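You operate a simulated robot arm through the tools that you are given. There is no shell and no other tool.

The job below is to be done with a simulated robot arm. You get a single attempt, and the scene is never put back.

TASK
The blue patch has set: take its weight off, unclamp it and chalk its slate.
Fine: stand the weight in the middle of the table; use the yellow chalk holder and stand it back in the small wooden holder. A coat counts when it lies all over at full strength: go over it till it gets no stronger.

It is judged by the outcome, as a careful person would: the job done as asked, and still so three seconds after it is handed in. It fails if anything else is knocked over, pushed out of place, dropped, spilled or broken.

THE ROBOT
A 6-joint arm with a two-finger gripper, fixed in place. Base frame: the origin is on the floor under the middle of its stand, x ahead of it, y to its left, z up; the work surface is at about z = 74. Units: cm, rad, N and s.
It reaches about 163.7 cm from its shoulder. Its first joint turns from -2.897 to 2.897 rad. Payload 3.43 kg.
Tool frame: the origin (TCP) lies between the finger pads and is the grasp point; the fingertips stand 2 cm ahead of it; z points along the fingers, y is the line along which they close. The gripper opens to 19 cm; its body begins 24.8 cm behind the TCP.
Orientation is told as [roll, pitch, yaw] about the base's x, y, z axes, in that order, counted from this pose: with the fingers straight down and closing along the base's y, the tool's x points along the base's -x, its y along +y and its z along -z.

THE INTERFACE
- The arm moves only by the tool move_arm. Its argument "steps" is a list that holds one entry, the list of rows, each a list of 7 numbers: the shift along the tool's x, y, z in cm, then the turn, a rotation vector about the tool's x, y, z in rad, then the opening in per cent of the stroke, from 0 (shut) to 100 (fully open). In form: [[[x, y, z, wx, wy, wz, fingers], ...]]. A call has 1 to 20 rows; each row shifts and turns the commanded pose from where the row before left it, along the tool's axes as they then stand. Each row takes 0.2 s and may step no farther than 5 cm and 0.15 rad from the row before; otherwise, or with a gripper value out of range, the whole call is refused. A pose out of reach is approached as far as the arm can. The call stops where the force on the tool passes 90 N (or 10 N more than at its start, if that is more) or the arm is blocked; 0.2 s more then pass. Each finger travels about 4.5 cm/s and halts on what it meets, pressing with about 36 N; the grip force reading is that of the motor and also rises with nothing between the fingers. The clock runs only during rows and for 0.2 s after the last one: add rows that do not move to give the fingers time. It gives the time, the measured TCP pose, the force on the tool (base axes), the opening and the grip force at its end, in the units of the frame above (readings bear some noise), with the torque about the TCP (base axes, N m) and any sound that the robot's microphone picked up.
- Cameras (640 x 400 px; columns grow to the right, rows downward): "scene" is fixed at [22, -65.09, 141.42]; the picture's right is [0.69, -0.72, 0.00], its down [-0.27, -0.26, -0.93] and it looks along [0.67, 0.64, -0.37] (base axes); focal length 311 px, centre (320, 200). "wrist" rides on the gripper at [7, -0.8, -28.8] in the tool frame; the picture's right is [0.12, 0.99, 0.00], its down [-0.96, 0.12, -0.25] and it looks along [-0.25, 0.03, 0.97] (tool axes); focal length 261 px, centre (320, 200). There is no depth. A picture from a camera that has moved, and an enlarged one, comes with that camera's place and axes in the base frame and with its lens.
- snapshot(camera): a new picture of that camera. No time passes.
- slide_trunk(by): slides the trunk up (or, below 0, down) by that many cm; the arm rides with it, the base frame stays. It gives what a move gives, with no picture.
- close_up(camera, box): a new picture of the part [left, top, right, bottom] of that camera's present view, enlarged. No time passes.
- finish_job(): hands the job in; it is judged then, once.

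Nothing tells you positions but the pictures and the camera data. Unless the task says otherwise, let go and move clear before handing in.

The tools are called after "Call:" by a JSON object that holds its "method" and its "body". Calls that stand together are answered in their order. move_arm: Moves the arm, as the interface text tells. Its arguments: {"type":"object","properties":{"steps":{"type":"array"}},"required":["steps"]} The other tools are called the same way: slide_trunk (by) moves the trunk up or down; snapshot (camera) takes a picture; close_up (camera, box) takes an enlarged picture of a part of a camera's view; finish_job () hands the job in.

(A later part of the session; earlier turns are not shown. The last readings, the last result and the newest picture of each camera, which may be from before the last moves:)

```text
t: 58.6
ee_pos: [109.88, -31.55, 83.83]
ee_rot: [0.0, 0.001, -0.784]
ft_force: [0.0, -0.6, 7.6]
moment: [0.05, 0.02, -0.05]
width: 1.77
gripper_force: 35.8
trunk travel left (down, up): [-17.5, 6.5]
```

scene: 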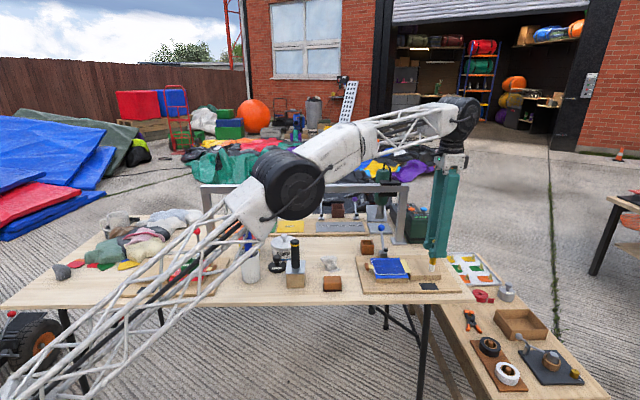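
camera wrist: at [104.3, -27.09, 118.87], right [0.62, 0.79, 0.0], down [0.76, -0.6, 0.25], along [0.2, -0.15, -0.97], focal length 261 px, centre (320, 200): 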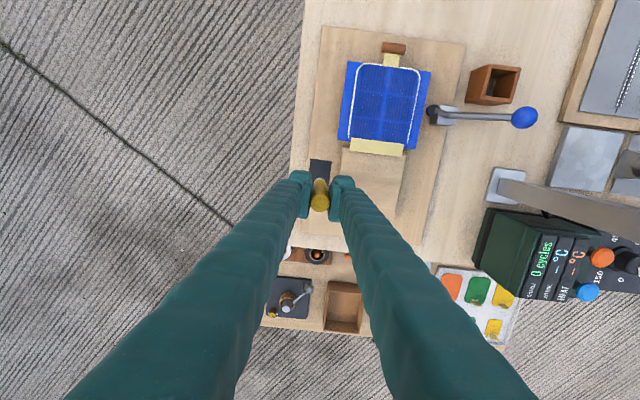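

Contact with about 7.6 N at z≈83.8, so the slate is at z≈75.3. I'll make a test stroke along the slate's length and look at the mark.

Call:
{"method": "move_arm", "body": {"steps": [[[-0.45, 0, 0, 0, 0, 0, 5], [-0.45, 0, 0, 0, 0, 0, 5], [-0.45, 0, 0, 0, 0, 0, 5], [-0.45, 0, 0, 0, 0, 0, 5], [-0.45, 0, 0, 0, 0, 0, 5], [0.45, 0, 0, 0, 0, 0, 5], [0.45, 0, 0, 0, 0, 0, 5], [0.45, 0, 0, 0, 0, 0, 5], [0.45, 0, 0, 0, 0, 0, 5], [0.45, 0, 0, 0, 0, 0, 5], [0.45, 0, 0, 0, 0, 0, 5], [0.45, 0, 0, 0, 0, 0, 5], [0.45, 0, 0, 0, 0, 0, 5], [0.45, 0, 0, 0, 0, 0, 5], [0.45, 0, 0, 0, 0, 0, 5]]]}}

Call:
{"method": "close_up", "body": {"camera": "scene", "box": [405, 250, 455, 300]}}

Call:
{"method": "close_up", "body": {"camera": "wrist", "box": [270, 120, 370, 230]}}

```text
t: 61.8
ee_pos: [108.31, -29.94, 83.77]
ee_rot: [0.0, 0.002, -0.784]
ft_force: [-0.1, -0.3, 6.3]
moment: [-0.04, -0.01, -0.01]
width: 1.76
gripper_force: 35.8
trunk travel left (down, up): [-17.5, 6.5]
```

```text
8.00 times, centred on (430, 275) of scene
camera zoom: at [22.0, -65.09, 141.42], right [0.69, -0.72, 0.0], down [-0.27, -0.26, -0.93], along [0.67, 0.64, -0.37], focal length 2489 px, centre (-560, -400)
```

zoom: 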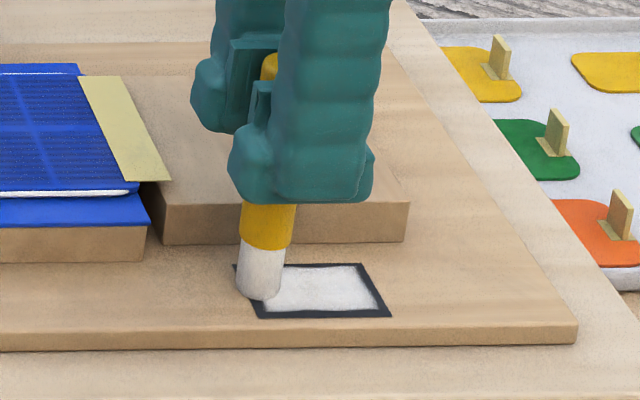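

```text
3.64 times, centred on (320, 175) of wrist
camera zoom: at [102.67, -25.48, 112.49], right [0.62, 0.79, 0.0], down [0.76, -0.6, 0.25], along [0.19, -0.15, -0.97], focal length 948 px, centre (320, 291)
```

zoom: 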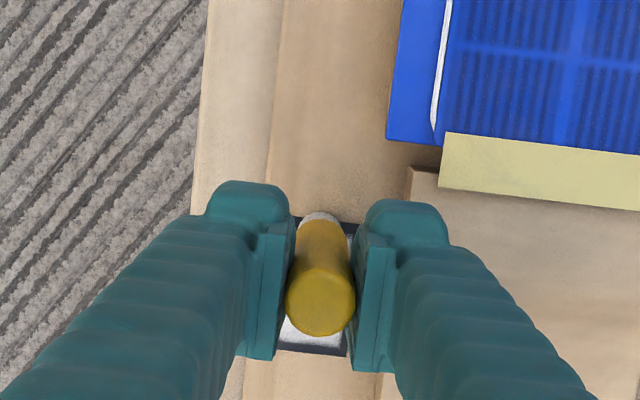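

A single stroke whitened most of the slate, and only a dark border remains. I'll run strokes along both long edges and the ends, keeping the chalk on the slate.

Call:
{"method": "move_arm", "body": {"steps": [[[0, 0.3, 0, 0, 0, 0, 5], [0, 0.3, 0, 0, 0, 0, 5], [0, 0.3, 0, 0, 0, 0, 5], [-0.45, 0, 0, 0, 0, 0, 5], [-0.45, 0, 0, 0, 0, 0, 5], [-0.45, 0, 0, 0, 0, 0, 5], [-0.45, 0, 0, 0, 0, 0, 5], [-0.45, 0, 0, 0, 0, 0, 5], [-0.45, 0, 0, 0, 0, 0, 5], [-0.45, 0, 0, 0, 0, 0, 5], [-0.45, 0, 0, 0, 0, 0, 5], [-0.45, 0, 0, 0, 0, 0, 5], [-0.45, 0, 0, 0, 0, 0, 5], [0, -0.3, 0, 0, 0, 0, 5], [0, -0.3, 0, 0, 0, 0, 5], [0, -0.3, 0, 0, 0, 0, 5], [0, -0.3, 0, 0, 0, 0, 5], [0, -0.3, 0, 0, 0, 0, 5], [0, -0.3, 0, 0, 0, 0, 5]]]}}

Call:
{"method": "move_arm", "body": {"steps": [[[0.45, 0, 0, 0, 0, 0, 5], [0.45, 0, 0, 0, 0, 0, 5], [0.45, 0, 0, 0, 0, 0, 5], [0.45, 0, 0, 0, 0, 0, 5], [0.45, 0, 0, 0, 0, 0, 5], [0.45, 0, 0, 0, 0, 0, 5], [0.45, 0, 0, 0, 0, 0, 5], [0.45, 0, 0, 0, 0, 0, 5], [0.45, 0, 0, 0, 0, 0, 5], [0.45, 0, 0, 0, 0, 0, 5], [0, 0.3, 0, 0, 0, 0, 5], [0, 0.3, 0, 0, 0, 0, 5], [0, 0.3, 0, 0, 0, 0, 5], [0, 0, 0, 0, 0, 0, 5]]]}}

Call:
{"method": "close_up", "body": {"camera": "scene", "box": [405, 250, 455, 300]}}

```text
t: 65.8
ee_pos: [110.85, -33.76, 83.66]
ee_rot: [0.0, -0.001, -0.784]
ft_force: [1.3, 1.4, 8.8]
moment: [0.05, -0.11, 0.0]
width: 1.76
gripper_force: 36.2
trunk travel left (down, up): [-17.5, 6.5]
```

```text
t: 68.8
ee_pos: [108.35, -29.98, 83.65]
ee_rot: [0.0, 0.0, -0.784]
ft_force: [-0.8, -1.4, 2.6]
moment: [-0.03, 0.0, 0.03]
width: 1.78
gripper_force: 36.0
trunk travel left (down, up): [-17.5, 6.5]
```

```text
8.00 times, centred on (430, 275) of scene
camera zoom: at [22.0, -65.09, 141.42], right [0.69, -0.72, 0.0], down [-0.27, -0.26, -0.93], along [0.67, 0.64, -0.37], focal length 2489 px, centre (-560, -400)
```

zoom: 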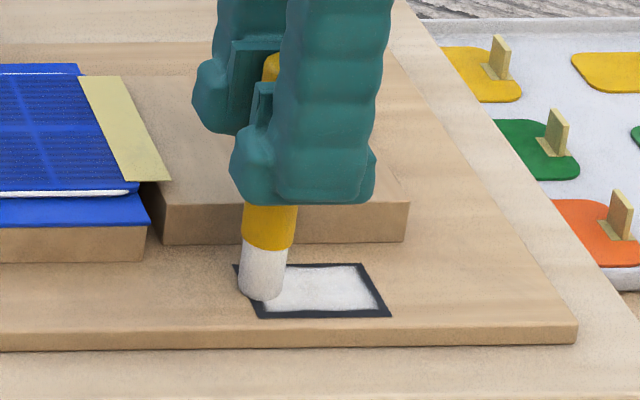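

The picture looks little changed, so I'll lift the chalk and move aside to inspect the coat properly with both cameras.

Call:
{"method": "move_arm", "body": {"steps": [[[0, 0, -1, 0, 0, 0, 5], [0, 0, -2, 0, 0, 0, 5], [0, 0, -2, 0, 0, 0, 5], [0, -4, 0, 0, 0, 0, 5], [0, -4, 0, 0, 0, 0, 5], [-2, -2, 0, 0, 0, 0, 5], [0, 0, 0, 0, 0, 0, 5]]]}}

Call:
{"method": "close_up", "body": {"camera": "scene", "box": [405, 250, 455, 300]}}

Call:
{"method": "snapshot", "body": {"camera": "wrist"}}

Call:
{"method": "close_up", "body": {"camera": "wrist", "box": [350, 130, 430, 220]}}

```text
t: 70.4
ee_pos: [102.66, -38.55, 88.82]
ee_rot: [-0.001, -0.001, -0.782]
ft_force: [1.0, 0.1, -0.1]
moment: [0.03, -0.03, 0.0]
width: 1.76
gripper_force: 35.7
trunk travel left (down, up): [-17.5, 6.5]
```

```text
8.00 times, centred on (430, 275) of scene
camera zoom: at [22.0, -65.09, 141.42], right [0.69, -0.72, 0.0], down [-0.27, -0.26, -0.93], along [0.67, 0.64, -0.37], focal length 2489 px, centre (-560, -400)
```

zoom: 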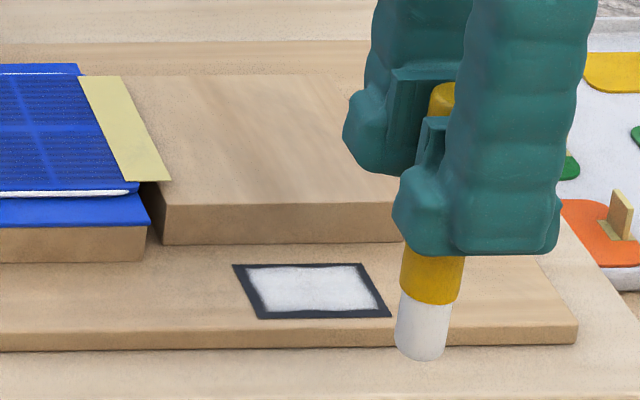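

```text
taken
camera wrist: at [96.97, -34.18, 117.54], right [0.62, 0.79, 0.0], down [0.76, -0.6, 0.25], along [0.19, -0.15, -0.97], focal length 261 px, centre (320, 200)
```

wrist: 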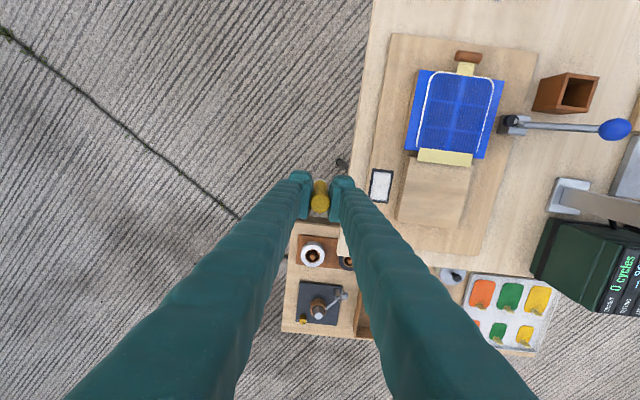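

```text
4.44 times, centred on (390, 175) of wrist
camera zoom: at [96.97, -34.18, 117.54], right [0.62, 0.79, 0.0], down [0.76, -0.6, 0.25], along [0.19, -0.15, -0.97], focal length 1158 px, centre (9, 311)
```

zoom: 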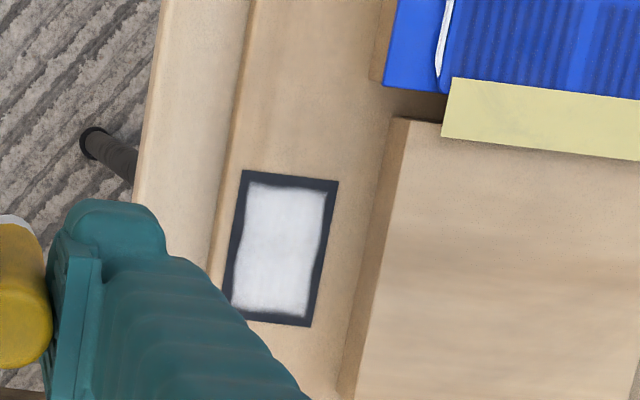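

The coat fills the inner field evenly, with an even dark rim all round that my strokes, at different distances from each edge, didn't alter. I'll record its look at high zoom, then go over it again and compare the strength.

Call:
{"method": "close_up", "body": {"camera": "scene", "box": [415, 275, 445, 297]}}

Call:
{"method": "close_up", "body": {"camera": "wrist", "box": [365, 160, 400, 210]}}

```text
16.00 times, centred on (430, 286) of scene
camera zoom: at [22.0, -65.09, 141.42], right [0.69, -0.72, 0.0], down [-0.27, -0.26, -0.93], along [0.67, 0.64, -0.37], focal length 4979 px, centre (-1440, -1176)
```

zoom: 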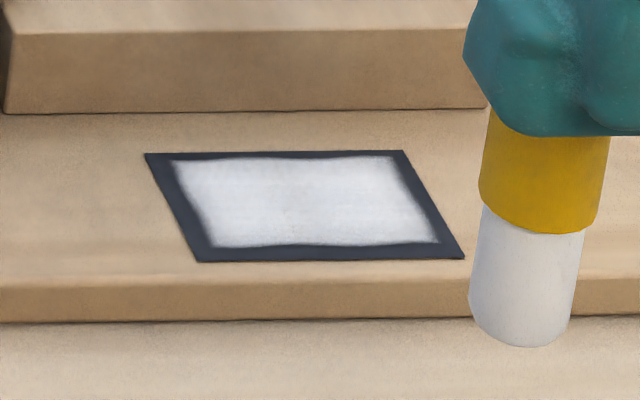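

```text
8.00 times, centred on (382, 185) of wrist
camera zoom: at [96.97, -34.18, 117.54], right [0.62, 0.79, 0.0], down [0.76, -0.6, 0.25], along [0.19, -0.15, -0.97], focal length 2085 px, centre (-180, 320)
```

zoom: 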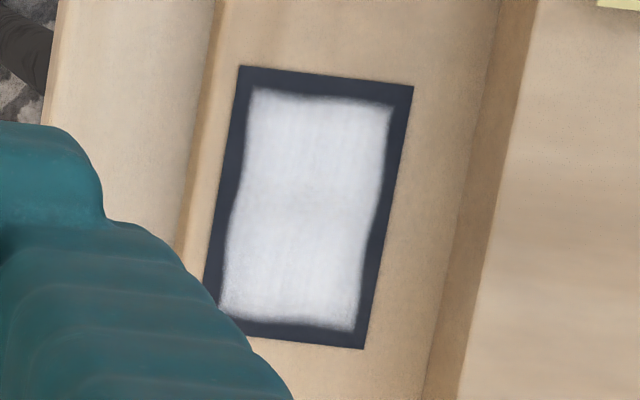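

I'll go over the whole slate again with the same light pressure, closer to the edges this time, and then compare.

Call:
{"method": "move_arm", "body": {"steps": [[[2, 2, 0, 0, 0, 0, 5], [0, 4, 0, 0, 0, 0, 5], [0, 4, 0, 0, 0, 0, 5], [0, 0, 2, 0, 0, 0, 5], [0, 0, 2, 0, 0, 0, 5], [0, 0, 0.7, 0, 0, 0, 5], [0, 0, 0.3, 0, 0, 0, 5], [0, 0, 0.05, 0, 0, 0, 5], [0, 0, 0, 0, 0, 0, 5]]]}}

Call:
{"method": "move_arm", "body": {"steps": [[[0, 0.37, 0, 0, 0, 0, 5], [0, 0.37, 0, 0, 0, 0, 5], [0, 0.37, 0, 0, 0, 0, 5], [-0.46, 0, 0, 0, 0, 0, 5], [-0.46, 0, 0, 0, 0, 0, 5], [-0.46, 0, 0, 0, 0, 0, 5], [-0.46, 0, 0, 0, 0, 0, 5], [-0.46, 0, 0, 0, 0, 0, 5], [-0.46, 0, 0, 0, 0, 0, 5], [-0.46, 0, 0, 0, 0, 0, 5], [-0.46, 0, 0, 0, 0, 0, 5], [-0.46, 0, 0, 0, 0, 0, 5], [-0.46, 0, 0, 0, 0, 0, 5], [0, -0.37, 0, 0, 0, 0, 5], [0, -0.37, 0, 0, 0, 0, 5], [0, -0.37, 0, 0, 0, 0, 5], [0, -0.37, 0, 0, 0, 0, 5], [0, -0.37, 0, 0, 0, 0, 5], [0, -0.37, 0, 0, 0, 0, 5]]]}}

Call:
{"method": "move_arm", "body": {"steps": [[[0.46, 0, 0, 0, 0, 0, 5], [0.46, 0, 0, 0, 0, 0, 5], [0.46, 0, 0, 0, 0, 0, 5], [0.46, 0, 0, 0, 0, 0, 5], [0.46, 0, 0, 0, 0, 0, 5], [0.46, 0, 0, 0, 0, 0, 5], [0.46, 0, 0, 0, 0, 0, 5], [0.46, 0, 0, 0, 0, 0, 5], [0.46, 0, 0, 0, 0, 0, 5], [0.46, 0, 0, 0, 0, 0, 5], [0, 0.37, 0, 0, 0, 0, 5], [0, 0.37, 0, 0, 0, 0, 5], [0, 0.37, 0, 0, 0, 0, 5]]]}}

Call:
{"method": "move_arm", "body": {"steps": [[[-0.46, 0, 0, 0, 0, 0, 5], [-0.46, 0, 0, 0, 0, 0, 5], [-0.46, 0, 0, 0, 0, 0, 5], [-0.46, 0, 0, 0, 0, 0, 5], [-0.46, 0, 0, 0, 0, 0, 5], [-0.46, 0, 0, 0, 0, 0, 5], [-0.46, 0, 0, 0, 0, 0, 5], [-0.46, 0, 0, 0, 0, 0, 5], [-0.46, 0, 0, 0, 0, 0, 5], [-0.46, 0, 0, 0, 0, 0, 5], [0.46, 0, 0, 0, 0, 0, 5], [0.46, 0, 0, 0, 0, 0, 5], [0.46, 0, 0, 0, 0, 0, 5], [0.46, 0, 0, 0, 0, 0, 5], [0.46, 0, 0, 0, 0, 0, 5], [0.46, 0, 0, 0, 0, 0, 5], [0.46, 0, 0, 0, 0, 0, 5], [0.46, 0, 0, 0, 0, 0, 5], [0.46, 0, 0, 0, 0, 0, 5], [0.46, 0, 0, 0, 0, 0, 5]]]}}

Call:
{"method": "move_arm", "body": {"steps": [[[0, 0, -1, 0, 0, 0, 5], [0, 0, -2, 0, 0, 0, 5], [0, 0, -2, 0, 0, 0, 5], [0, -4, 0, 0, 0, 0, 5], [0, -4, 0, 0, 0, 0, 5], [-2, -2, 0, 0, 0, 0, 5], [0, 0, 0, 0, 0, 0, 5]]]}}

Call:
{"method": "close_up", "body": {"camera": "scene", "box": [415, 275, 445, 297]}}

Call:
{"method": "close_up", "body": {"camera": "wrist", "box": [365, 160, 400, 210]}}

```text
t: 72.4
ee_pos: [108.2, -29.93, 83.5]
ee_rot: [0.001, -0.001, -0.784]
ft_force: [-0.9, 0.9, 7.4]
moment: [0.08, 0.07, -0.01]
width: 1.79
gripper_force: 36.4
trunk travel left (down, up): [-17.5, 6.5]
```

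```text
t: 76.4
ee_pos: [110.71, -34.01, 83.55]
ee_rot: [0.0, 0.0, -0.783]
ft_force: [-0.1, 0.7, 4.1]
moment: [0.03, 0.0, -0.01]
width: 1.8
gripper_force: 36.0
trunk travel left (down, up): [-17.5, 6.5]
```

```text
t: 79.2
ee_pos: [108.35, -29.91, 83.65]
ee_rot: [0.001, 0.002, -0.784]
ft_force: [0.3, 0.1, 0.8]
moment: [0.0, -0.04, -0.02]
width: 1.79
gripper_force: 36.0
trunk travel left (down, up): [-17.5, 6.5]
```

```text
t: 83.4
ee_pos: [108.35, -29.96, 83.69]
ee_rot: [0.0, -0.002, -0.783]
ft_force: [0.2, 0.8, 1.0]
moment: [0.02, 0.03, -0.01]
width: 1.78
gripper_force: 35.7
trunk travel left (down, up): [-17.5, 6.5]
```

```text
t: 85.0
ee_pos: [102.76, -38.36, 88.66]
ee_rot: [0.0, 0.0, -0.782]
ft_force: [0.2, 0.6, -0.1]
moment: [-0.01, 0.02, -0.01]
width: 1.76
gripper_force: 35.7
trunk travel left (down, up): [-17.5, 6.5]
```

```text
16.00 times, centred on (430, 286) of scene
camera zoom: at [22.0, -65.09, 141.42], right [0.69, -0.72, 0.0], down [-0.27, -0.26, -0.93], along [0.67, 0.64, -0.37], focal length 4979 px, centre (-1440, -1176)
```

zoom: 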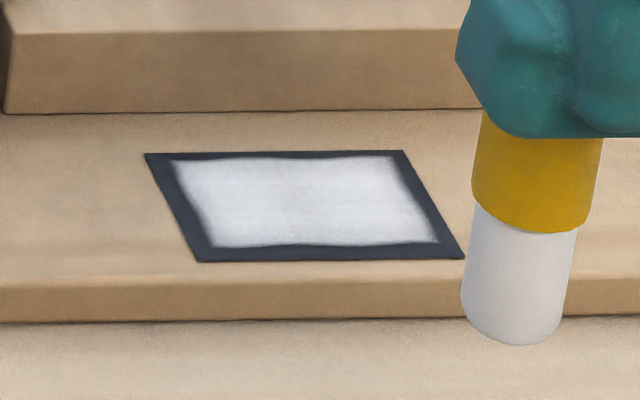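

```text
8.00 times, centred on (382, 185) of wrist
camera zoom: at [97.04, -34.03, 117.38], right [0.62, 0.79, 0.0], down [0.76, -0.6, 0.25], along [0.19, -0.15, -0.97], focal length 2085 px, centre (-180, 320)
```

zoom: 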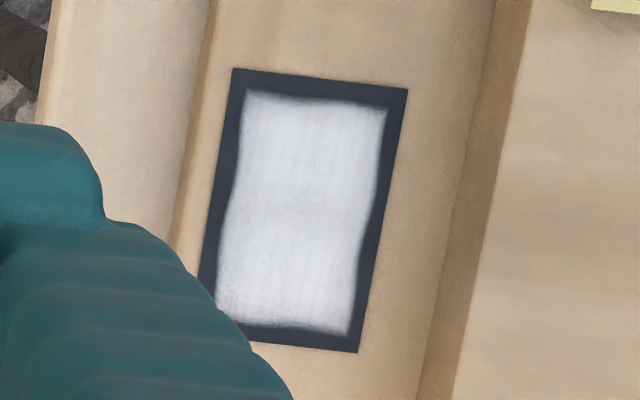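

The two pictures are now identical, so the coat no longer strengthens where I rub. To be sure the rim isn't just unrubbed slate, I'll trace once around close to the edges with a bit more pressure and compare again.

Call:
{"method": "move_arm", "body": {"steps": [[[2, 2, 0, 0, 0, 0, 5], [0, 4, 0, 0, 0, 0, 5], [0, 4, 0, 0, 0, 0, 5], [0, 0, 2, 0, 0, 0, 5], [0, 0, 2, 0, 0, 0, 5], [0, 0, 0.7, 0, 0, 0, 5], [0, 0, 0.3, 0, 0, 0, 5], [0, 0, 0.05, 0, 0, 0, 5], [0, 0, 0, 0, 0, 0, 5]]]}}

Call:
{"method": "move_arm", "body": {"steps": [[[0, 0.4, 0, 0, 0, 0, 5], [0, 0.45, 0, 0, 0, 0, 5], [0, 0.4, 0, 0, 0, 0, 5], [-0.46, 0, 0, 0, 0, 0, 5], [-0.46, 0, 0, 0, 0, 0, 5], [-0.46, 0, 0, 0, 0, 0, 5], [-0.46, 0, 0, 0, 0, 0, 5], [-0.46, 0, 0, 0, 0, 0, 5], [-0.46, 0, 0, 0, 0, 0, 5], [-0.46, 0, 0, 0, 0, 0, 5], [-0.46, 0, 0, 0, 0, 0, 5], [-0.46, 0, 0, 0, 0, 0, 5], [-0.46, 0, 0, 0, 0, 0, 5], [0, -0.45, 0, 0, 0, 0, 5], [0, -0.45, 0, 0, 0, 0, 5], [0, -0.45, 0, 0, 0, 0, 5], [0, -0.45, 0, 0, 0, 0, 5], [0, -0.45, 0, 0, 0, 0, 5], [0, -0.4, 0, 0, 0, 0, 5]]]}}

Call:
{"method": "move_arm", "body": {"steps": [[[0.46, 0, 0, 0, 0, 0, 5], [0.46, 0, 0, 0, 0, 0, 5], [0.46, 0, 0, 0, 0, 0, 5], [0.46, 0, 0, 0, 0, 0, 5], [0.46, 0, 0, 0, 0, 0, 5], [0.46, 0, 0, 0, 0, 0, 5], [0.46, 0, 0, 0, 0, 0, 5], [0.46, 0, 0, 0, 0, 0, 5], [0.46, 0, 0, 0, 0, 0, 5], [0.46, 0, 0, 0, 0, 0, 5], [0, 0.45, 0, 0, 0, 0, 5], [0, 0.45, 0, 0, 0, 0, 5], [0, 0.5, 0, 0, 0, 0, 5]]]}}

Call:
{"method": "move_arm", "body": {"steps": [[[0, 0, -1, 0, 0, 0, 5], [0, 0, -2, 0, 0, 0, 5], [0, 0, -2, 0, 0, 0, 5], [0, -4, 0, 0, 0, 0, 5], [0, -4, 0, 0, 0, 0, 5], [-2, -2, 0, 0, 0, 0, 5], [0, 0, 0, 0, 0, 0, 5]]]}}

Call:
{"method": "close_up", "body": {"camera": "scene", "box": [415, 275, 445, 297]}}

Call:
{"method": "close_up", "body": {"camera": "wrist", "box": [365, 160, 400, 210]}}

```text
t: 87.0
ee_pos: [108.39, -29.85, 83.57]
ee_rot: [0.001, -0.001, -0.782]
ft_force: [-1.0, 0.9, 6.3]
moment: [0.02, 0.06, 0.04]
width: 1.77
gripper_force: 35.8
trunk travel left (down, up): [-17.5, 6.5]
```

```text
t: 91.0
ee_pos: [110.57, -34.26, 83.62]
ee_rot: [-0.001, 0.001, -0.784]
ft_force: [-0.1, 0.2, 3.1]
moment: [0.01, 0.0, -0.01]
width: 1.89
gripper_force: 35.9
trunk travel left (down, up): [-17.5, 6.5]
```

```text
t: 93.8
ee_pos: [108.29, -30.01, 83.66]
ee_rot: [0.0, 0.0, -0.781]
ft_force: [0.4, 0.0, -0.2]
moment: [0.05, -0.03, -0.01]
width: 1.88
gripper_force: 35.7
trunk travel left (down, up): [-17.5, 6.5]
```

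```text
t: 95.4
ee_pos: [102.65, -38.2, 88.45]
ee_rot: [0.0, 0.001, -0.783]
ft_force: [0.3, 0.5, -0.1]
moment: [-0.01, 0.03, -0.02]
width: 1.88
gripper_force: 36.3
trunk travel left (down, up): [-17.5, 6.5]
```

```text
16.00 times, centred on (430, 286) of scene
camera zoom: at [22.0, -65.09, 141.42], right [0.69, -0.72, 0.0], down [-0.27, -0.26, -0.93], along [0.67, 0.64, -0.37], focal length 4979 px, centre (-1440, -1176)
```

zoom: 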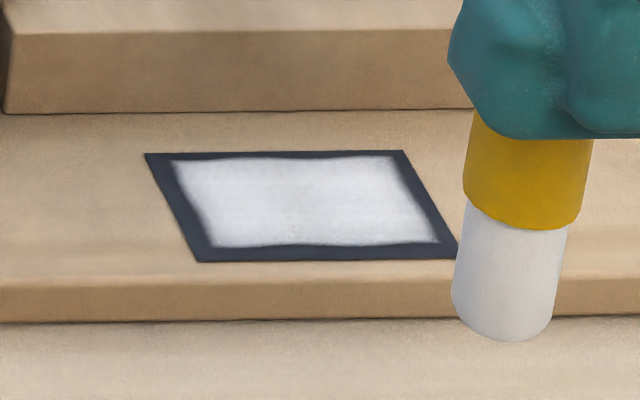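

```text
8.00 times, centred on (382, 185) of wrist
camera zoom: at [97.01, -33.88, 117.34], right [0.62, 0.79, 0.0], down [0.76, -0.6, 0.25], along [0.19, -0.15, -0.97], focal length 2085 px, centre (-180, 320)
```

zoom: 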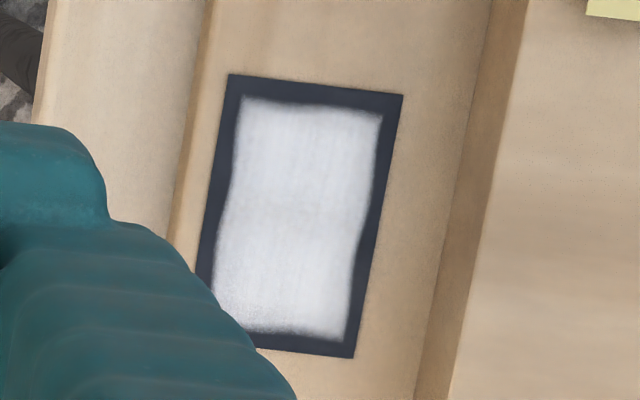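

The rim stays unchanged even where I rubbed right along it, so it belongs to the slate. The contact force had faded during these passes though, so I'll do one more full pass at firmer pressure to be sure of full strength, checking the force on each stroke.

Call:
{"method": "move_arm", "body": {"steps": [[[2, 2, 0, 0, 0, 0, 5], [0, 4, 0, 0, 0, 0, 5], [0, 4, 0, 0, 0, 0, 5], [0, 0, 2, 0, 0, 0, 5], [0, 0, 2, 0, 0, 0, 5], [0, 0, 0.7, 0, 0, 0, 5], [0, 0, 0.3, 0, 0, 0, 5], [0, 0, 0.1, 0, 0, 0, 5], [0, 0, 0, 0, 0, 0, 5]]]}}

Call:
{"method": "move_arm", "body": {"steps": [[[0, 0.4, 0, 0, 0, 0, 5], [0, 0.4, 0, 0, 0, 0, 5], [-0.46, 0, 0, 0, 0, 0, 5], [-0.46, 0, 0, 0, 0, 0, 5], [-0.46, 0, 0, 0, 0, 0, 5], [-0.46, 0, 0, 0, 0, 0, 5], [-0.46, 0, 0, 0, 0, 0, 5]]]}}

```text
t: 97.4
ee_pos: [108.26, -29.77, 83.68]
ee_rot: [0.001, -0.001, -0.783]
ft_force: [-2.0, 1.2, 9.9]
moment: [0.07, 0.12, -0.02]
width: 1.87
gripper_force: 36.8
trunk travel left (down, up): [-17.5, 6.5]
```

```text
t: 99.0
ee_pos: [110.52, -30.95, 83.69]
ee_rot: [0.001, -0.001, -0.784]
ft_force: [-3.4, 2.8, 12.8]
moment: [0.24, 0.3, 0.01]
width: 1.88
gripper_force: 36.4
trunk travel left (down, up): [-17.5, 6.5]
```

Call:
{"method": "move_arm", "body": {"steps": [[[-0.46, 0, 0, 0, 0, 0, 5], [-0.46, 0, 0, 0, 0, 0, 5], [-0.46, 0, 0, 0, 0, 0, 5], [-0.46, 0, 0, 0, 0, 0, 5], [-0.46, 0, 0, 0, 0, 0, 5], [0, -0.4, 0, 0, 0, 0, 5], [0, -0.4, 0, 0, 0, 0, 5]]]}}

Call:
{"method": "move_arm", "body": {"steps": [[[0.46, 0, 0, 0, 0, 0, 5], [0.46, 0, 0, 0, 0, 0, 5], [0.46, 0, 0, 0, 0, 0, 5], [0.46, 0, 0, 0, 0, 0, 5], [0.46, 0, 0, 0, 0, 0, 5], [0.46, 0, 0, 0, 0, 0, 5], [0.46, 0, 0, 0, 0, 0, 5], [0.46, 0, 0, 0, 0, 0, 5], [0.46, 0, 0, 0, 0, 0, 5], [0.46, 0, 0, 0, 0, 0, 5]]]}}

Call:
{"method": "move_arm", "body": {"steps": [[[0, -0.3, 0, 0, 0, 0, 5], [0, -0.3, 0, 0, 0, 0, 5], [0, -0.4, 0, 0, 0, 0, 5], [-0.46, 0, 0, 0, 0, 0, 5], [-0.46, 0, 0, 0, 0, 0, 5], [-0.46, 0, 0, 0, 0, 0, 5], [-0.46, 0, 0, 0, 0, 0, 5], [-0.46, 0, 0, 0, 0, 0, 5]]]}}

```text
t: 100.6
ee_pos: [111.52, -33.18, 83.44]
ee_rot: [0.0, 0.0, -0.784]
ft_force: [-0.6, 0.7, 4.3]
moment: [0.04, -0.03, -0.02]
width: 1.87
gripper_force: 35.8
trunk travel left (down, up): [-17.5, 6.5]
```

```text
t: 102.8
ee_pos: [108.23, -29.98, 83.43]
ee_rot: [0.0, -0.002, -0.784]
ft_force: [0.0, 0.3, 2.4]
moment: [0.01, 0.09, -0.03]
width: 1.9
gripper_force: 36.0
trunk travel left (down, up): [-17.5, 6.5]
```

```text
t: 104.6
ee_pos: [109.17, -32.24, 83.41]
ee_rot: [0.0, -0.001, -0.784]
ft_force: [-0.9, 0.8, 2.8]
moment: [0.02, 0.03, 0.0]
width: 1.88
gripper_force: 36.5
trunk travel left (down, up): [-17.5, 6.5]
```

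Call:
{"method": "move_arm", "body": {"steps": [[[-0.46, 0, 0.05, 0, 0, 0, 5], [-0.46, 0, 0, 0, 0, 0, 5], [-0.46, 0, 0, 0, 0, 0, 5], [-0.46, 0, 0, 0, 0, 0, 5], [-0.46, 0, 0, 0, 0, 0, 5], [-0.1, -0.2, 0, 0, 0, 0, 5], [0.1, 0, 0, 0, 0, 0, 5], [0.46, 0.1, 0, 0, 0, 0, 5], [0.46, 0, 0, 0, 0, 0, 5], [0.46, 0, 0, 0, 0, 0, 5], [0.46, 0, 0, 0, 0, 0, 5], [0.46, 0, 0, 0, 0, 0, 5]]]}}

Call:
{"method": "move_arm", "body": {"steps": [[[0.46, 0, 0, 0, 0, 0, 5], [0.46, 0, 0, 0, 0, 0, 5], [0.46, 0, 0, 0, 0, 0, 5], [0.46, 0, 0, 0, 0, 0, 5], [0.46, 0, 0, 0, 0, 0, 5], [0, 0.4, 0, 0, 0, 0, 5], [0, 0.4, 0, 0, 0, 0, 5], [0, 0.4, 0, 0, 0, 0, 5], [0, 0.4, 0, 0, 0, 0, 5]]]}}

Call:
{"method": "move_arm", "body": {"steps": [[[0, 0, -1, 0, 0, 0, 5], [0, 0, -2, 0, 0, 0, 5], [0, 0, -2, 0, 0, 0, 5], [0, -4, 0, 0, 0, 0, 5], [0, -4.4, 0, 0, 0, 0, 5], [-2, -4, 0, 0, 0, 0, 5], [0, -2, 0, 0, 0, 0, 5], [0, 0, 0, 0, 0, 0, 5]]]}}

Call:
{"method": "close_up", "body": {"camera": "scene", "box": [415, 275, 445, 297]}}

Call:
{"method": "snapshot", "body": {"camera": "wrist"}}

Call:
{"method": "close_up", "body": {"camera": "wrist", "box": [385, 155, 425, 205]}}

```text
t: 107.2
ee_pos: [109.03, -32.31, 83.56]
ee_rot: [0.0, 0.0, -0.785]
ft_force: [0.2, -0.5, 4.7]
moment: [-0.06, 0.01, 0.01]
width: 1.9
gripper_force: 36.0
trunk travel left (down, up): [-17.5, 6.5]
```

```text
t: 109.2
ee_pos: [108.63, -29.5, 83.44]
ee_rot: [-0.002, -0.001, -0.784]
ft_force: [-0.8, -0.4, -0.4]
moment: [-0.01, 0.01, -0.02]
width: 1.89
gripper_force: 36.2
trunk travel left (down, up): [-17.5, 6.5]
```

```text
t: 111.0
ee_pos: [99.99, -41.17, 88.5]
ee_rot: [-0.001, 0.002, -0.784]
ft_force: [0.7, 0.1, -0.7]
moment: [-0.01, -0.02, 0.01]
width: 1.9
gripper_force: 36.4
trunk travel left (down, up): [-17.5, 6.5]
```

```text
16.00 times, centred on (430, 286) of scene
camera zoom: at [22.0, -65.09, 141.42], right [0.69, -0.72, 0.0], down [-0.27, -0.26, -0.93], along [0.67, 0.64, -0.37], focal length 4979 px, centre (-1440, -1176)
```

zoom: 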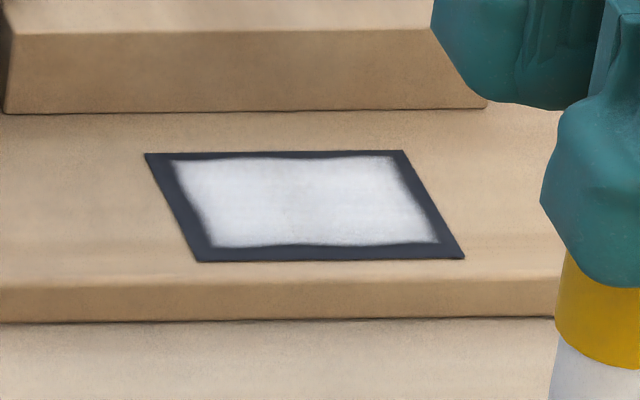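

```text
taken
camera wrist: at [94.25, -36.79, 117.32], right [0.62, 0.79, 0.0], down [0.76, -0.6, 0.25], along [0.2, -0.15, -0.97], focal length 261 px, centre (320, 200)
```

wrist: 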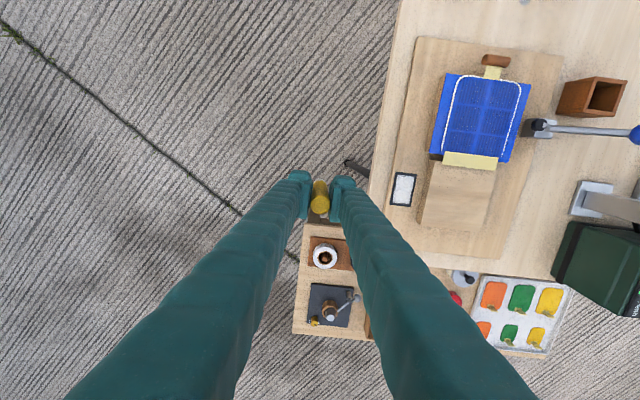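

```text
8.00 times, centred on (405, 180) of wrist
camera zoom: at [94.25, -36.79, 117.32], right [0.62, 0.79, 0.0], down [0.76, -0.6, 0.25], along [0.2, -0.15, -0.97], focal length 2085 px, centre (-360, 360)
```

zoom: 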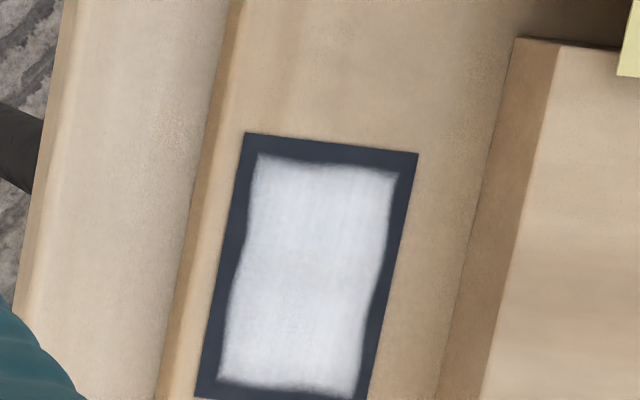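

The coat is identical again, so it is saturated all over its field. Before returning the holder I'll check how it now sits in the grip.

Call:
{"method": "close_up", "body": {"camera": "wrist", "box": [290, 160, 350, 230]}}

Call:
{"method": "close_up", "body": {"camera": "scene", "box": [415, 220, 475, 310]}}

```text
5.71 times, centred on (320, 195) of wrist
camera zoom: at [94.25, -36.79, 117.32], right [0.62, 0.79, 0.0], down [0.76, -0.6, 0.25], along [0.2, -0.15, -0.97], focal length 1489 px, centre (320, 229)
```

zoom: 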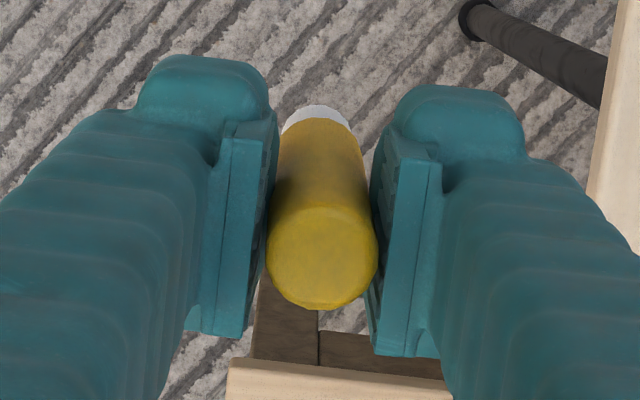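

```text
4.44 times, centred on (445, 265) of scene
camera zoom: at [22.0, -65.09, 141.42], right [0.69, -0.72, 0.0], down [-0.27, -0.26, -0.93], along [0.67, 0.64, -0.37], focal length 1383 px, centre (-236, -89)
```

zoom: 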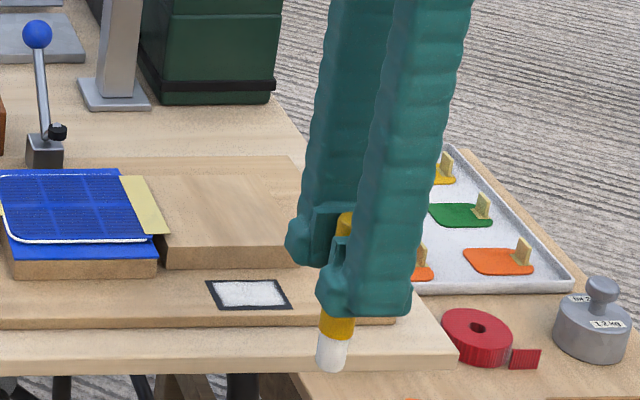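

The holder sits straight in the grip, its tip on the tool axis. I'll carry it back the same way it came and stop above its wooden box.

Call:
{"method": "move_arm", "body": {"steps": [[[0, 0, -2, 0, 0, 0, 5], [2.8, 3.4, 0, 0, 0, 0, 5], [2.8, 3.4, 0, 0, 0, 0, 5], [2.8, 3.4, 0, 0, 0, 0, 5], [2.8, 3.4, 0, 0, 0, 0, 5], [2.8, 3.4, 0, 0, 0, 0, 5], [2.8, 3.4, 0, 0, 0, 0, 5], [0, 0, 0, 0, 0, 0, 5], [0, 0, 0, 0, 0, 0, 5]]]}}

Call:
{"method": "snapshot", "body": {"camera": "scene"}}

```text
t: 113.0
ee_pos: [102.61, -14.87, 90.32]
ee_rot: [0.0, 0.001, -0.783]
ft_force: [0.2, -0.8, -1.1]
moment: [0.02, 0.0, 0.01]
width: 1.91
gripper_force: 35.7
trunk travel left (down, up): [-17.5, 6.5]
```

```text
taken
```

scene: 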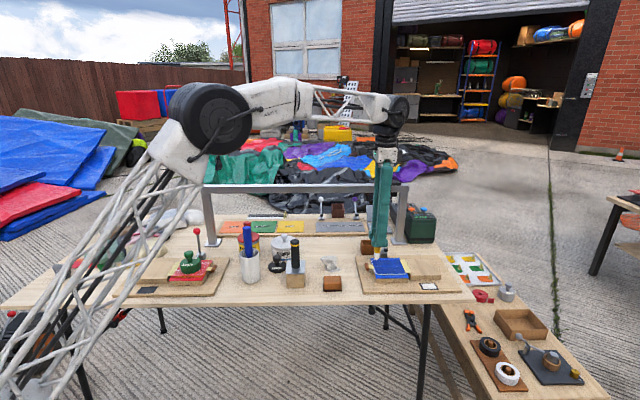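

Call:
{"method": "move_arm", "body": {"steps": [[[0, 3.5, 0, 0, 0, 0, 5], [0, 3.5, 0, 0, 0, 0, 5], [0, 3.5, 0, 0, 0, 0, 5], [0.05, 3.5, 0, 0, 0, 0, 5], [0, 2, 0, 0, 0, 0, 5], [0, 1.5, 0, 0, 0, 0, 5], [0, 0, 0, 0, 0, 0, 5], [0, 0, 0, 0, 0, 0, 5]]]}}

Call:
{"method": "close_up", "body": {"camera": "scene", "box": [345, 185, 425, 265]}}

Call:
{"method": "close_up", "body": {"camera": "wrist", "box": [280, 150, 360, 240]}}

```text
t: 114.8
ee_pos: [114.75, -2.39, 90.45]
ee_rot: [-0.001, -0.001, -0.784]
ft_force: [1.0, 0.5, -0.2]
moment: [-0.01, 0.0, 0.02]
width: 1.91
gripper_force: 36.2
trunk travel left (down, up): [-17.5, 6.5]
```

```text
5.00 times, centred on (385, 225) of scene
camera zoom: at [22.0, -65.09, 141.42], right [0.69, -0.72, 0.0], down [-0.27, -0.26, -0.93], along [0.67, 0.64, -0.37], focal length 1556 px, centre (-5, 75)
```

zoom: 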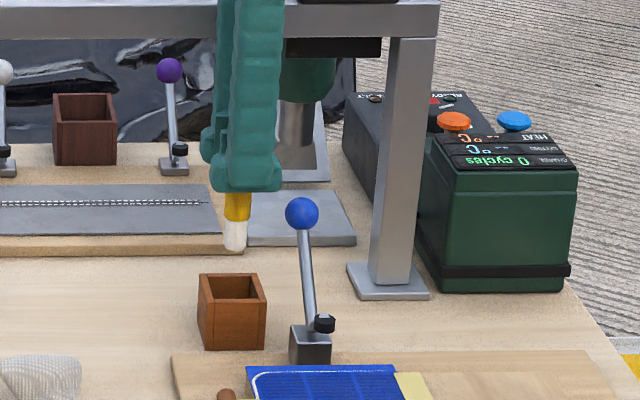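

```text
4.44 times, centred on (320, 195) of wrist
camera zoom: at [109.12, 1.98, 119.25], right [0.62, 0.79, 0.0], down [0.76, -0.6, 0.25], along [0.19, -0.15, -0.97], focal length 1158 px, centre (320, 222)
```

zoom: 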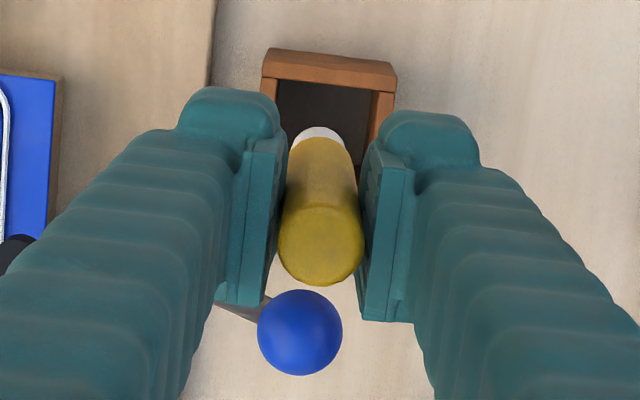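

The tip is right above the box opening, aligned within about 0.15 cm. I'll lower it partway and check.

Call:
{"method": "move_arm", "body": {"steps": [[[0, 0.12, 1, 0, 0, 0, 5], [0, 0, 1, 0, 0, 0, 5], [0, 0, 1, 0, 0, 0, 5], [0, 0, 0, 0, 0, 0, 5]]]}}

Call:
{"method": "close_up", "body": {"camera": "scene", "box": [355, 215, 405, 265]}}

Call:
{"method": "close_up", "body": {"camera": "wrist", "box": [280, 150, 360, 240]}}

```text
t: 115.8
ee_pos: [115.01, -2.34, 87.55]
ee_rot: [0.001, -0.001, -0.784]
ft_force: [0.1, 0.8, 0.1]
moment: [-0.01, 0.01, 0.0]
width: 1.9
gripper_force: 36.0
trunk travel left (down, up): [-17.5, 6.5]
```

```text
8.00 times, centred on (380, 240) of scene
camera zoom: at [22.0, -65.09, 141.42], right [0.69, -0.72, 0.0], down [-0.27, -0.26, -0.93], along [0.67, 0.64, -0.37], focal length 2489 px, centre (-160, -120)
```

zoom: 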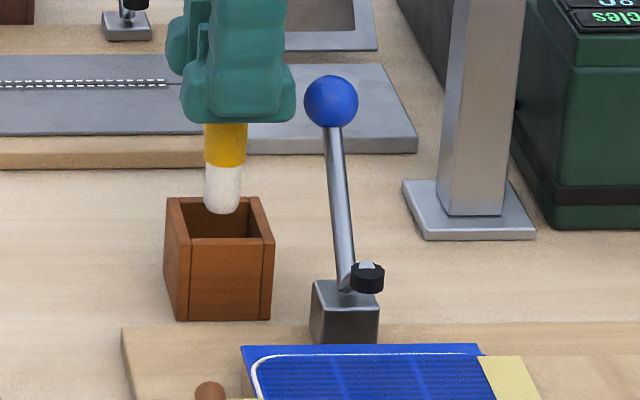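

```text
4.44 times, centred on (320, 195) of wrist
camera zoom: at [109.21, 2.0, 116.26], right [0.62, 0.79, 0.0], down [0.76, -0.6, 0.25], along [0.19, -0.15, -0.97], focal length 1158 px, centre (320, 222)
```

zoom: 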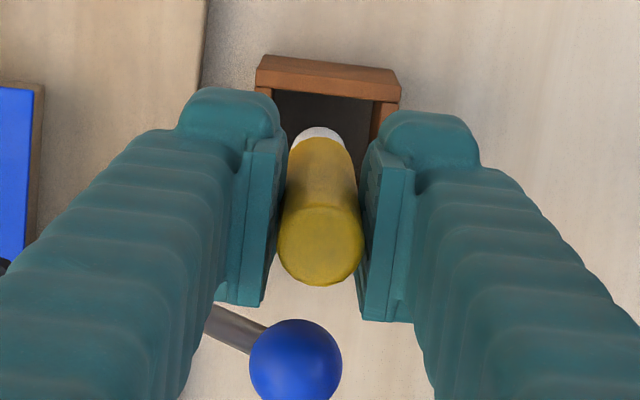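

The chalk is entering the opening cleanly. I'll continue down to just above the old resting height.

Call:
{"method": "move_arm", "body": {"steps": [[[0, 0, 1, 0, 0, 0, 5], [0, 0, 1, 0, 0, 0, 5], [0, 0, 1, 0, 0, 0, 5], [0, 0, 0.8, 0, 0, 0, 5], [0, 0, 0, 0, 0, 0, 5]]]}}

Call:
{"method": "move_arm", "body": {"steps": [[[0, 0, 0.4, 0, 0, 0, 5], [0, 0, 0.3, 0, 0, 0, 5], [0, 0, 0, 0, 0, 0, 5]]]}}

Call:
{"method": "close_up", "body": {"camera": "scene", "box": [355, 215, 405, 265]}}

```text
t: 117.0
ee_pos: [114.74, -2.48, 83.64]
ee_rot: [0.0, 0.002, -0.784]
ft_force: [0.3, 0.7, -0.9]
moment: [-0.02, 0.02, -0.04]
width: 1.85
gripper_force: 36.0
trunk travel left (down, up): [-17.5, 6.5]
```

```text
t: 117.8
ee_pos: [114.83, -2.4, 82.82]
ee_rot: [0.0, 0.0, -0.783]
ft_force: [1.2, -0.4, 0.3]
moment: [0.0, 0.01, -0.02]
width: 1.88
gripper_force: 36.1
trunk travel left (down, up): [-17.5, 6.5]
```

```text
8.00 times, centred on (380, 240) of scene
camera zoom: at [22.0, -65.09, 141.42], right [0.69, -0.72, 0.0], down [-0.27, -0.26, -0.93], along [0.67, 0.64, -0.37], focal length 2489 px, centre (-160, -120)
```

zoom: 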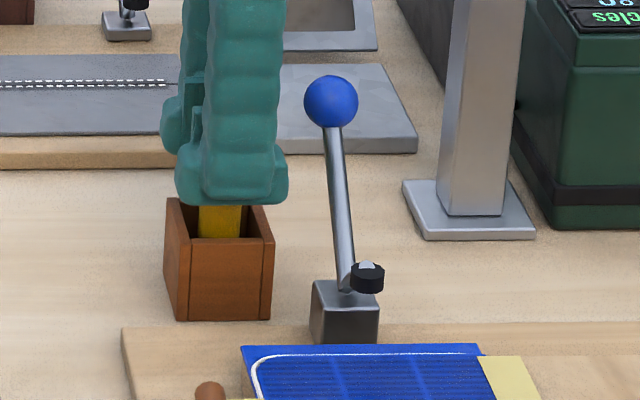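

Now lowering in fine steps until the tip touches the box floor.

Call:
{"method": "move_arm", "body": {"steps": [[[0, 0, 0.15, 0, 0, 0, 5], [0, 0, 0, 0, 0, 0, 5]]]}}

Call:
{"method": "move_arm", "body": {"steps": [[[0, 0, 0.1, 0, 0, 0, 5], [0, 0, 0, 0, 0, 0, 5]]]}}

Call:
{"method": "move_arm", "body": {"steps": [[[0, 0, 0.1, 0, 0, 0, 5], [0, 0, 0, 0, 0, 0, 5]]]}}

```text
t: 118.4
ee_pos: [114.85, -2.33, 82.76]
ee_rot: [0.002, 0.001, -0.785]
ft_force: [-0.3, 0.7, -0.2]
moment: [0.0, -0.02, 0.0]
width: 1.89
gripper_force: 36.7
trunk travel left (down, up): [-17.5, 6.5]
```

```text
t: 119.0
ee_pos: [114.86, -2.38, 82.64]
ee_rot: [0.001, 0.0, -0.784]
ft_force: [0.2, -0.2, -0.7]
moment: [0.01, 0.01, 0.04]
width: 1.91
gripper_force: 35.7
trunk travel left (down, up): [-17.5, 6.5]
```

```text
t: 119.6
ee_pos: [114.87, -2.37, 82.59]
ee_rot: [0.0, 0.0, -0.784]
ft_force: [-0.6, -0.4, -0.8]
moment: [-0.03, 0.01, -0.03]
width: 1.88
gripper_force: 36.7
trunk travel left (down, up): [-17.5, 6.5]
```

Call:
{"method": "move_arm", "body": {"steps": [[[0, 0, 0.1, 0, 0, 0, 5], [0, 0, 0, 0, 0, 0, 5]]]}}

Call:
{"method": "move_arm", "body": {"steps": [[[0, 0, 0.1, 0, 0, 0, 5], [0, 0, 0, 0, 0, 0, 5]]]}}

Call:
{"method": "move_arm", "body": {"steps": [[[0, 0, 0.1, 0, 0, 0, 5], [0, 0, 0, 0, 0, 0, 5]]]}}

```text
t: 120.2
ee_pos: [114.87, -2.32, 82.4]
ee_rot: [-0.001, 0.0, -0.784]
ft_force: [-0.7, -0.4, -0.8]
moment: [0.0, 0.02, 0.01]
width: 1.91
gripper_force: 35.5
trunk travel left (down, up): [-17.5, 6.5]
```

```text
t: 120.8
ee_pos: [114.86, -2.39, 82.36]
ee_rot: [-0.002, 0.0, -0.782]
ft_force: [0.1, 0.0, -0.8]
moment: [0.01, 0.01, 0.01]
width: 1.91
gripper_force: 36.4
trunk travel left (down, up): [-17.5, 6.5]
```

```text
t: 121.4
ee_pos: [114.87, -2.45, 82.28]
ee_rot: [0.0, 0.0, -0.783]
ft_force: [0.1, -1.2, -0.4]
moment: [-0.03, -0.02, 0.01]
width: 1.88
gripper_force: 36.4
trunk travel left (down, up): [-17.5, 6.5]
```

Call:
{"method": "move_arm", "body": {"steps": [[[0, 0, 0.1, 0, 0, 0, 5], [0, 0, 0, 0, 0, 0, 5]]]}}

Call:
{"method": "move_arm", "body": {"steps": [[[0, 0, 0.1, 0, 0, 0, 5], [0, 0, 0, 0, 0, 0, 5]]]}}

Call:
{"method": "close_up", "body": {"camera": "scene", "box": [355, 215, 405, 265]}}

Call:
{"method": "close_up", "body": {"camera": "wrist", "box": [280, 150, 360, 240]}}

```text
t: 122.0
ee_pos: [114.85, -2.26, 82.25]
ee_rot: [0.001, 0.0, -0.784]
ft_force: [-1.0, 0.5, 4.9]
moment: [0.01, 0.02, 0.02]
width: 1.93
gripper_force: 36.4
trunk travel left (down, up): [-17.5, 6.5]
```

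```text
t: 122.6
ee_pos: [114.83, -2.31, 82.28]
ee_rot: [-0.002, -0.001, -0.783]
ft_force: [1.2, -0.8, 11.8]
moment: [-0.11, -0.12, 0.01]
width: 1.9
gripper_force: 36.2
trunk travel left (down, up): [-17.5, 6.5]
```

```text
8.00 times, centred on (380, 240) of scene
camera zoom: at [22.0, -65.09, 141.42], right [0.69, -0.72, 0.0], down [-0.27, -0.26, -0.93], along [0.67, 0.64, -0.37], focal length 2489 px, centre (-160, -120)
```

zoom: 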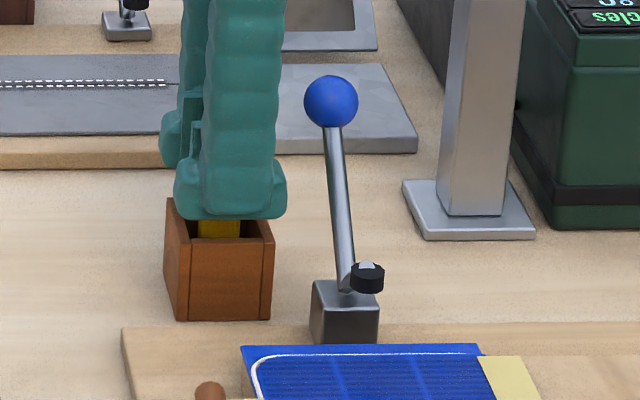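

```text
4.44 times, centred on (320, 195) of wrist
camera zoom: at [109.11, 2.04, 110.96], right [0.62, 0.79, 0.0], down [0.76, -0.6, 0.25], along [0.2, -0.15, -0.97], focal length 1158 px, centre (320, 222)
```

zoom: 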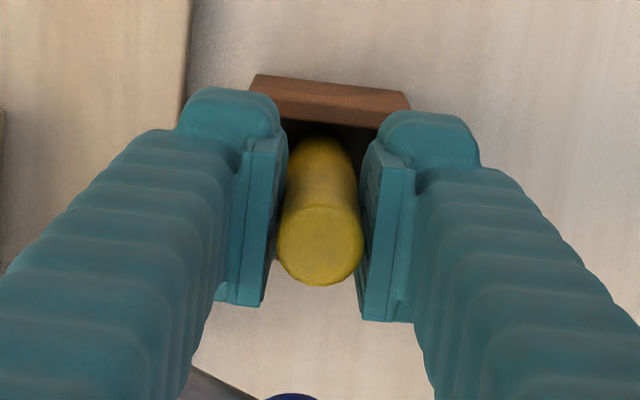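

The chalk touches the floor of the box (about 12 N). I'll ease off and open the fingers a little.

Call:
{"method": "move_arm", "body": {"steps": [[[0, 0, -0.1, 0, 0, 0, 5], [0, 0, 0, 0, 0, 0, 5]]]}}

Call:
{"method": "move_arm", "body": {"steps": [[[0, 0, 0, 0, 0, 0, 11], [0, 0, 0, 0, 0, 0, 13], [0, 0, 0, 0, 0, 0, 16], [0, 0, 0, 0, 0, 0, 19], [0, 0, 0, 0, 0, 0, 21], [0, 0, 0, 0, 0, 0, 21]]]}}

Call:
{"method": "close_up", "body": {"camera": "wrist", "box": [280, 150, 360, 240]}}

Call:
{"method": "close_up", "body": {"camera": "scene", "box": [355, 205, 405, 265]}}

```text
t: 123.2
ee_pos: [114.71, -2.34, 82.09]
ee_rot: [-0.001, 0.002, -0.783]
ft_force: [2.1, -1.9, 9.4]
moment: [-0.2, -0.18, 0.02]
width: 1.92
gripper_force: 35.4
trunk travel left (down, up): [-17.5, 6.5]
```

```text
t: 124.6
ee_pos: [114.9, -2.34, 82.28]
ee_rot: [0.0, 0.002, -0.785]
ft_force: [0.8, -0.5, 0.0]
moment: [-0.01, -0.02, 0.01]
width: 4.01
gripper_force: 0.0
trunk travel left (down, up): [-17.5, 6.5]
```

```text
4.44 times, centred on (320, 195) of wrist
camera zoom: at [109.16, 2.08, 110.93], right [0.62, 0.79, 0.0], down [0.76, -0.6, 0.25], along [0.19, -0.15, -0.97], focal length 1158 px, centre (320, 222)
```

zoom: 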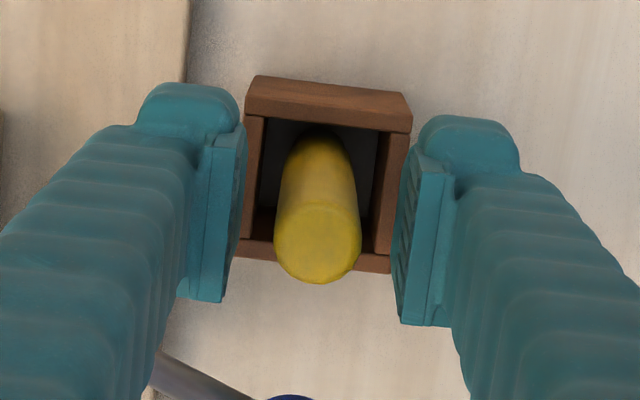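

```text
6.67 times, centred on (380, 235) of scene
camera zoom: at [22.0, -65.09, 141.42], right [0.69, -0.72, 0.0], down [-0.27, -0.26, -0.93], along [0.67, 0.64, -0.37], focal length 2074 px, centre (-80, -33)
```

zoom: 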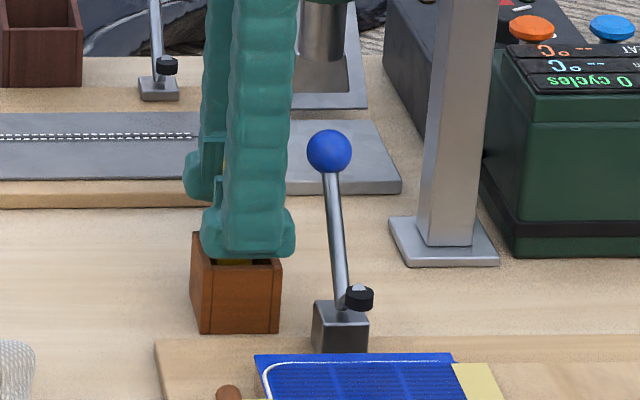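

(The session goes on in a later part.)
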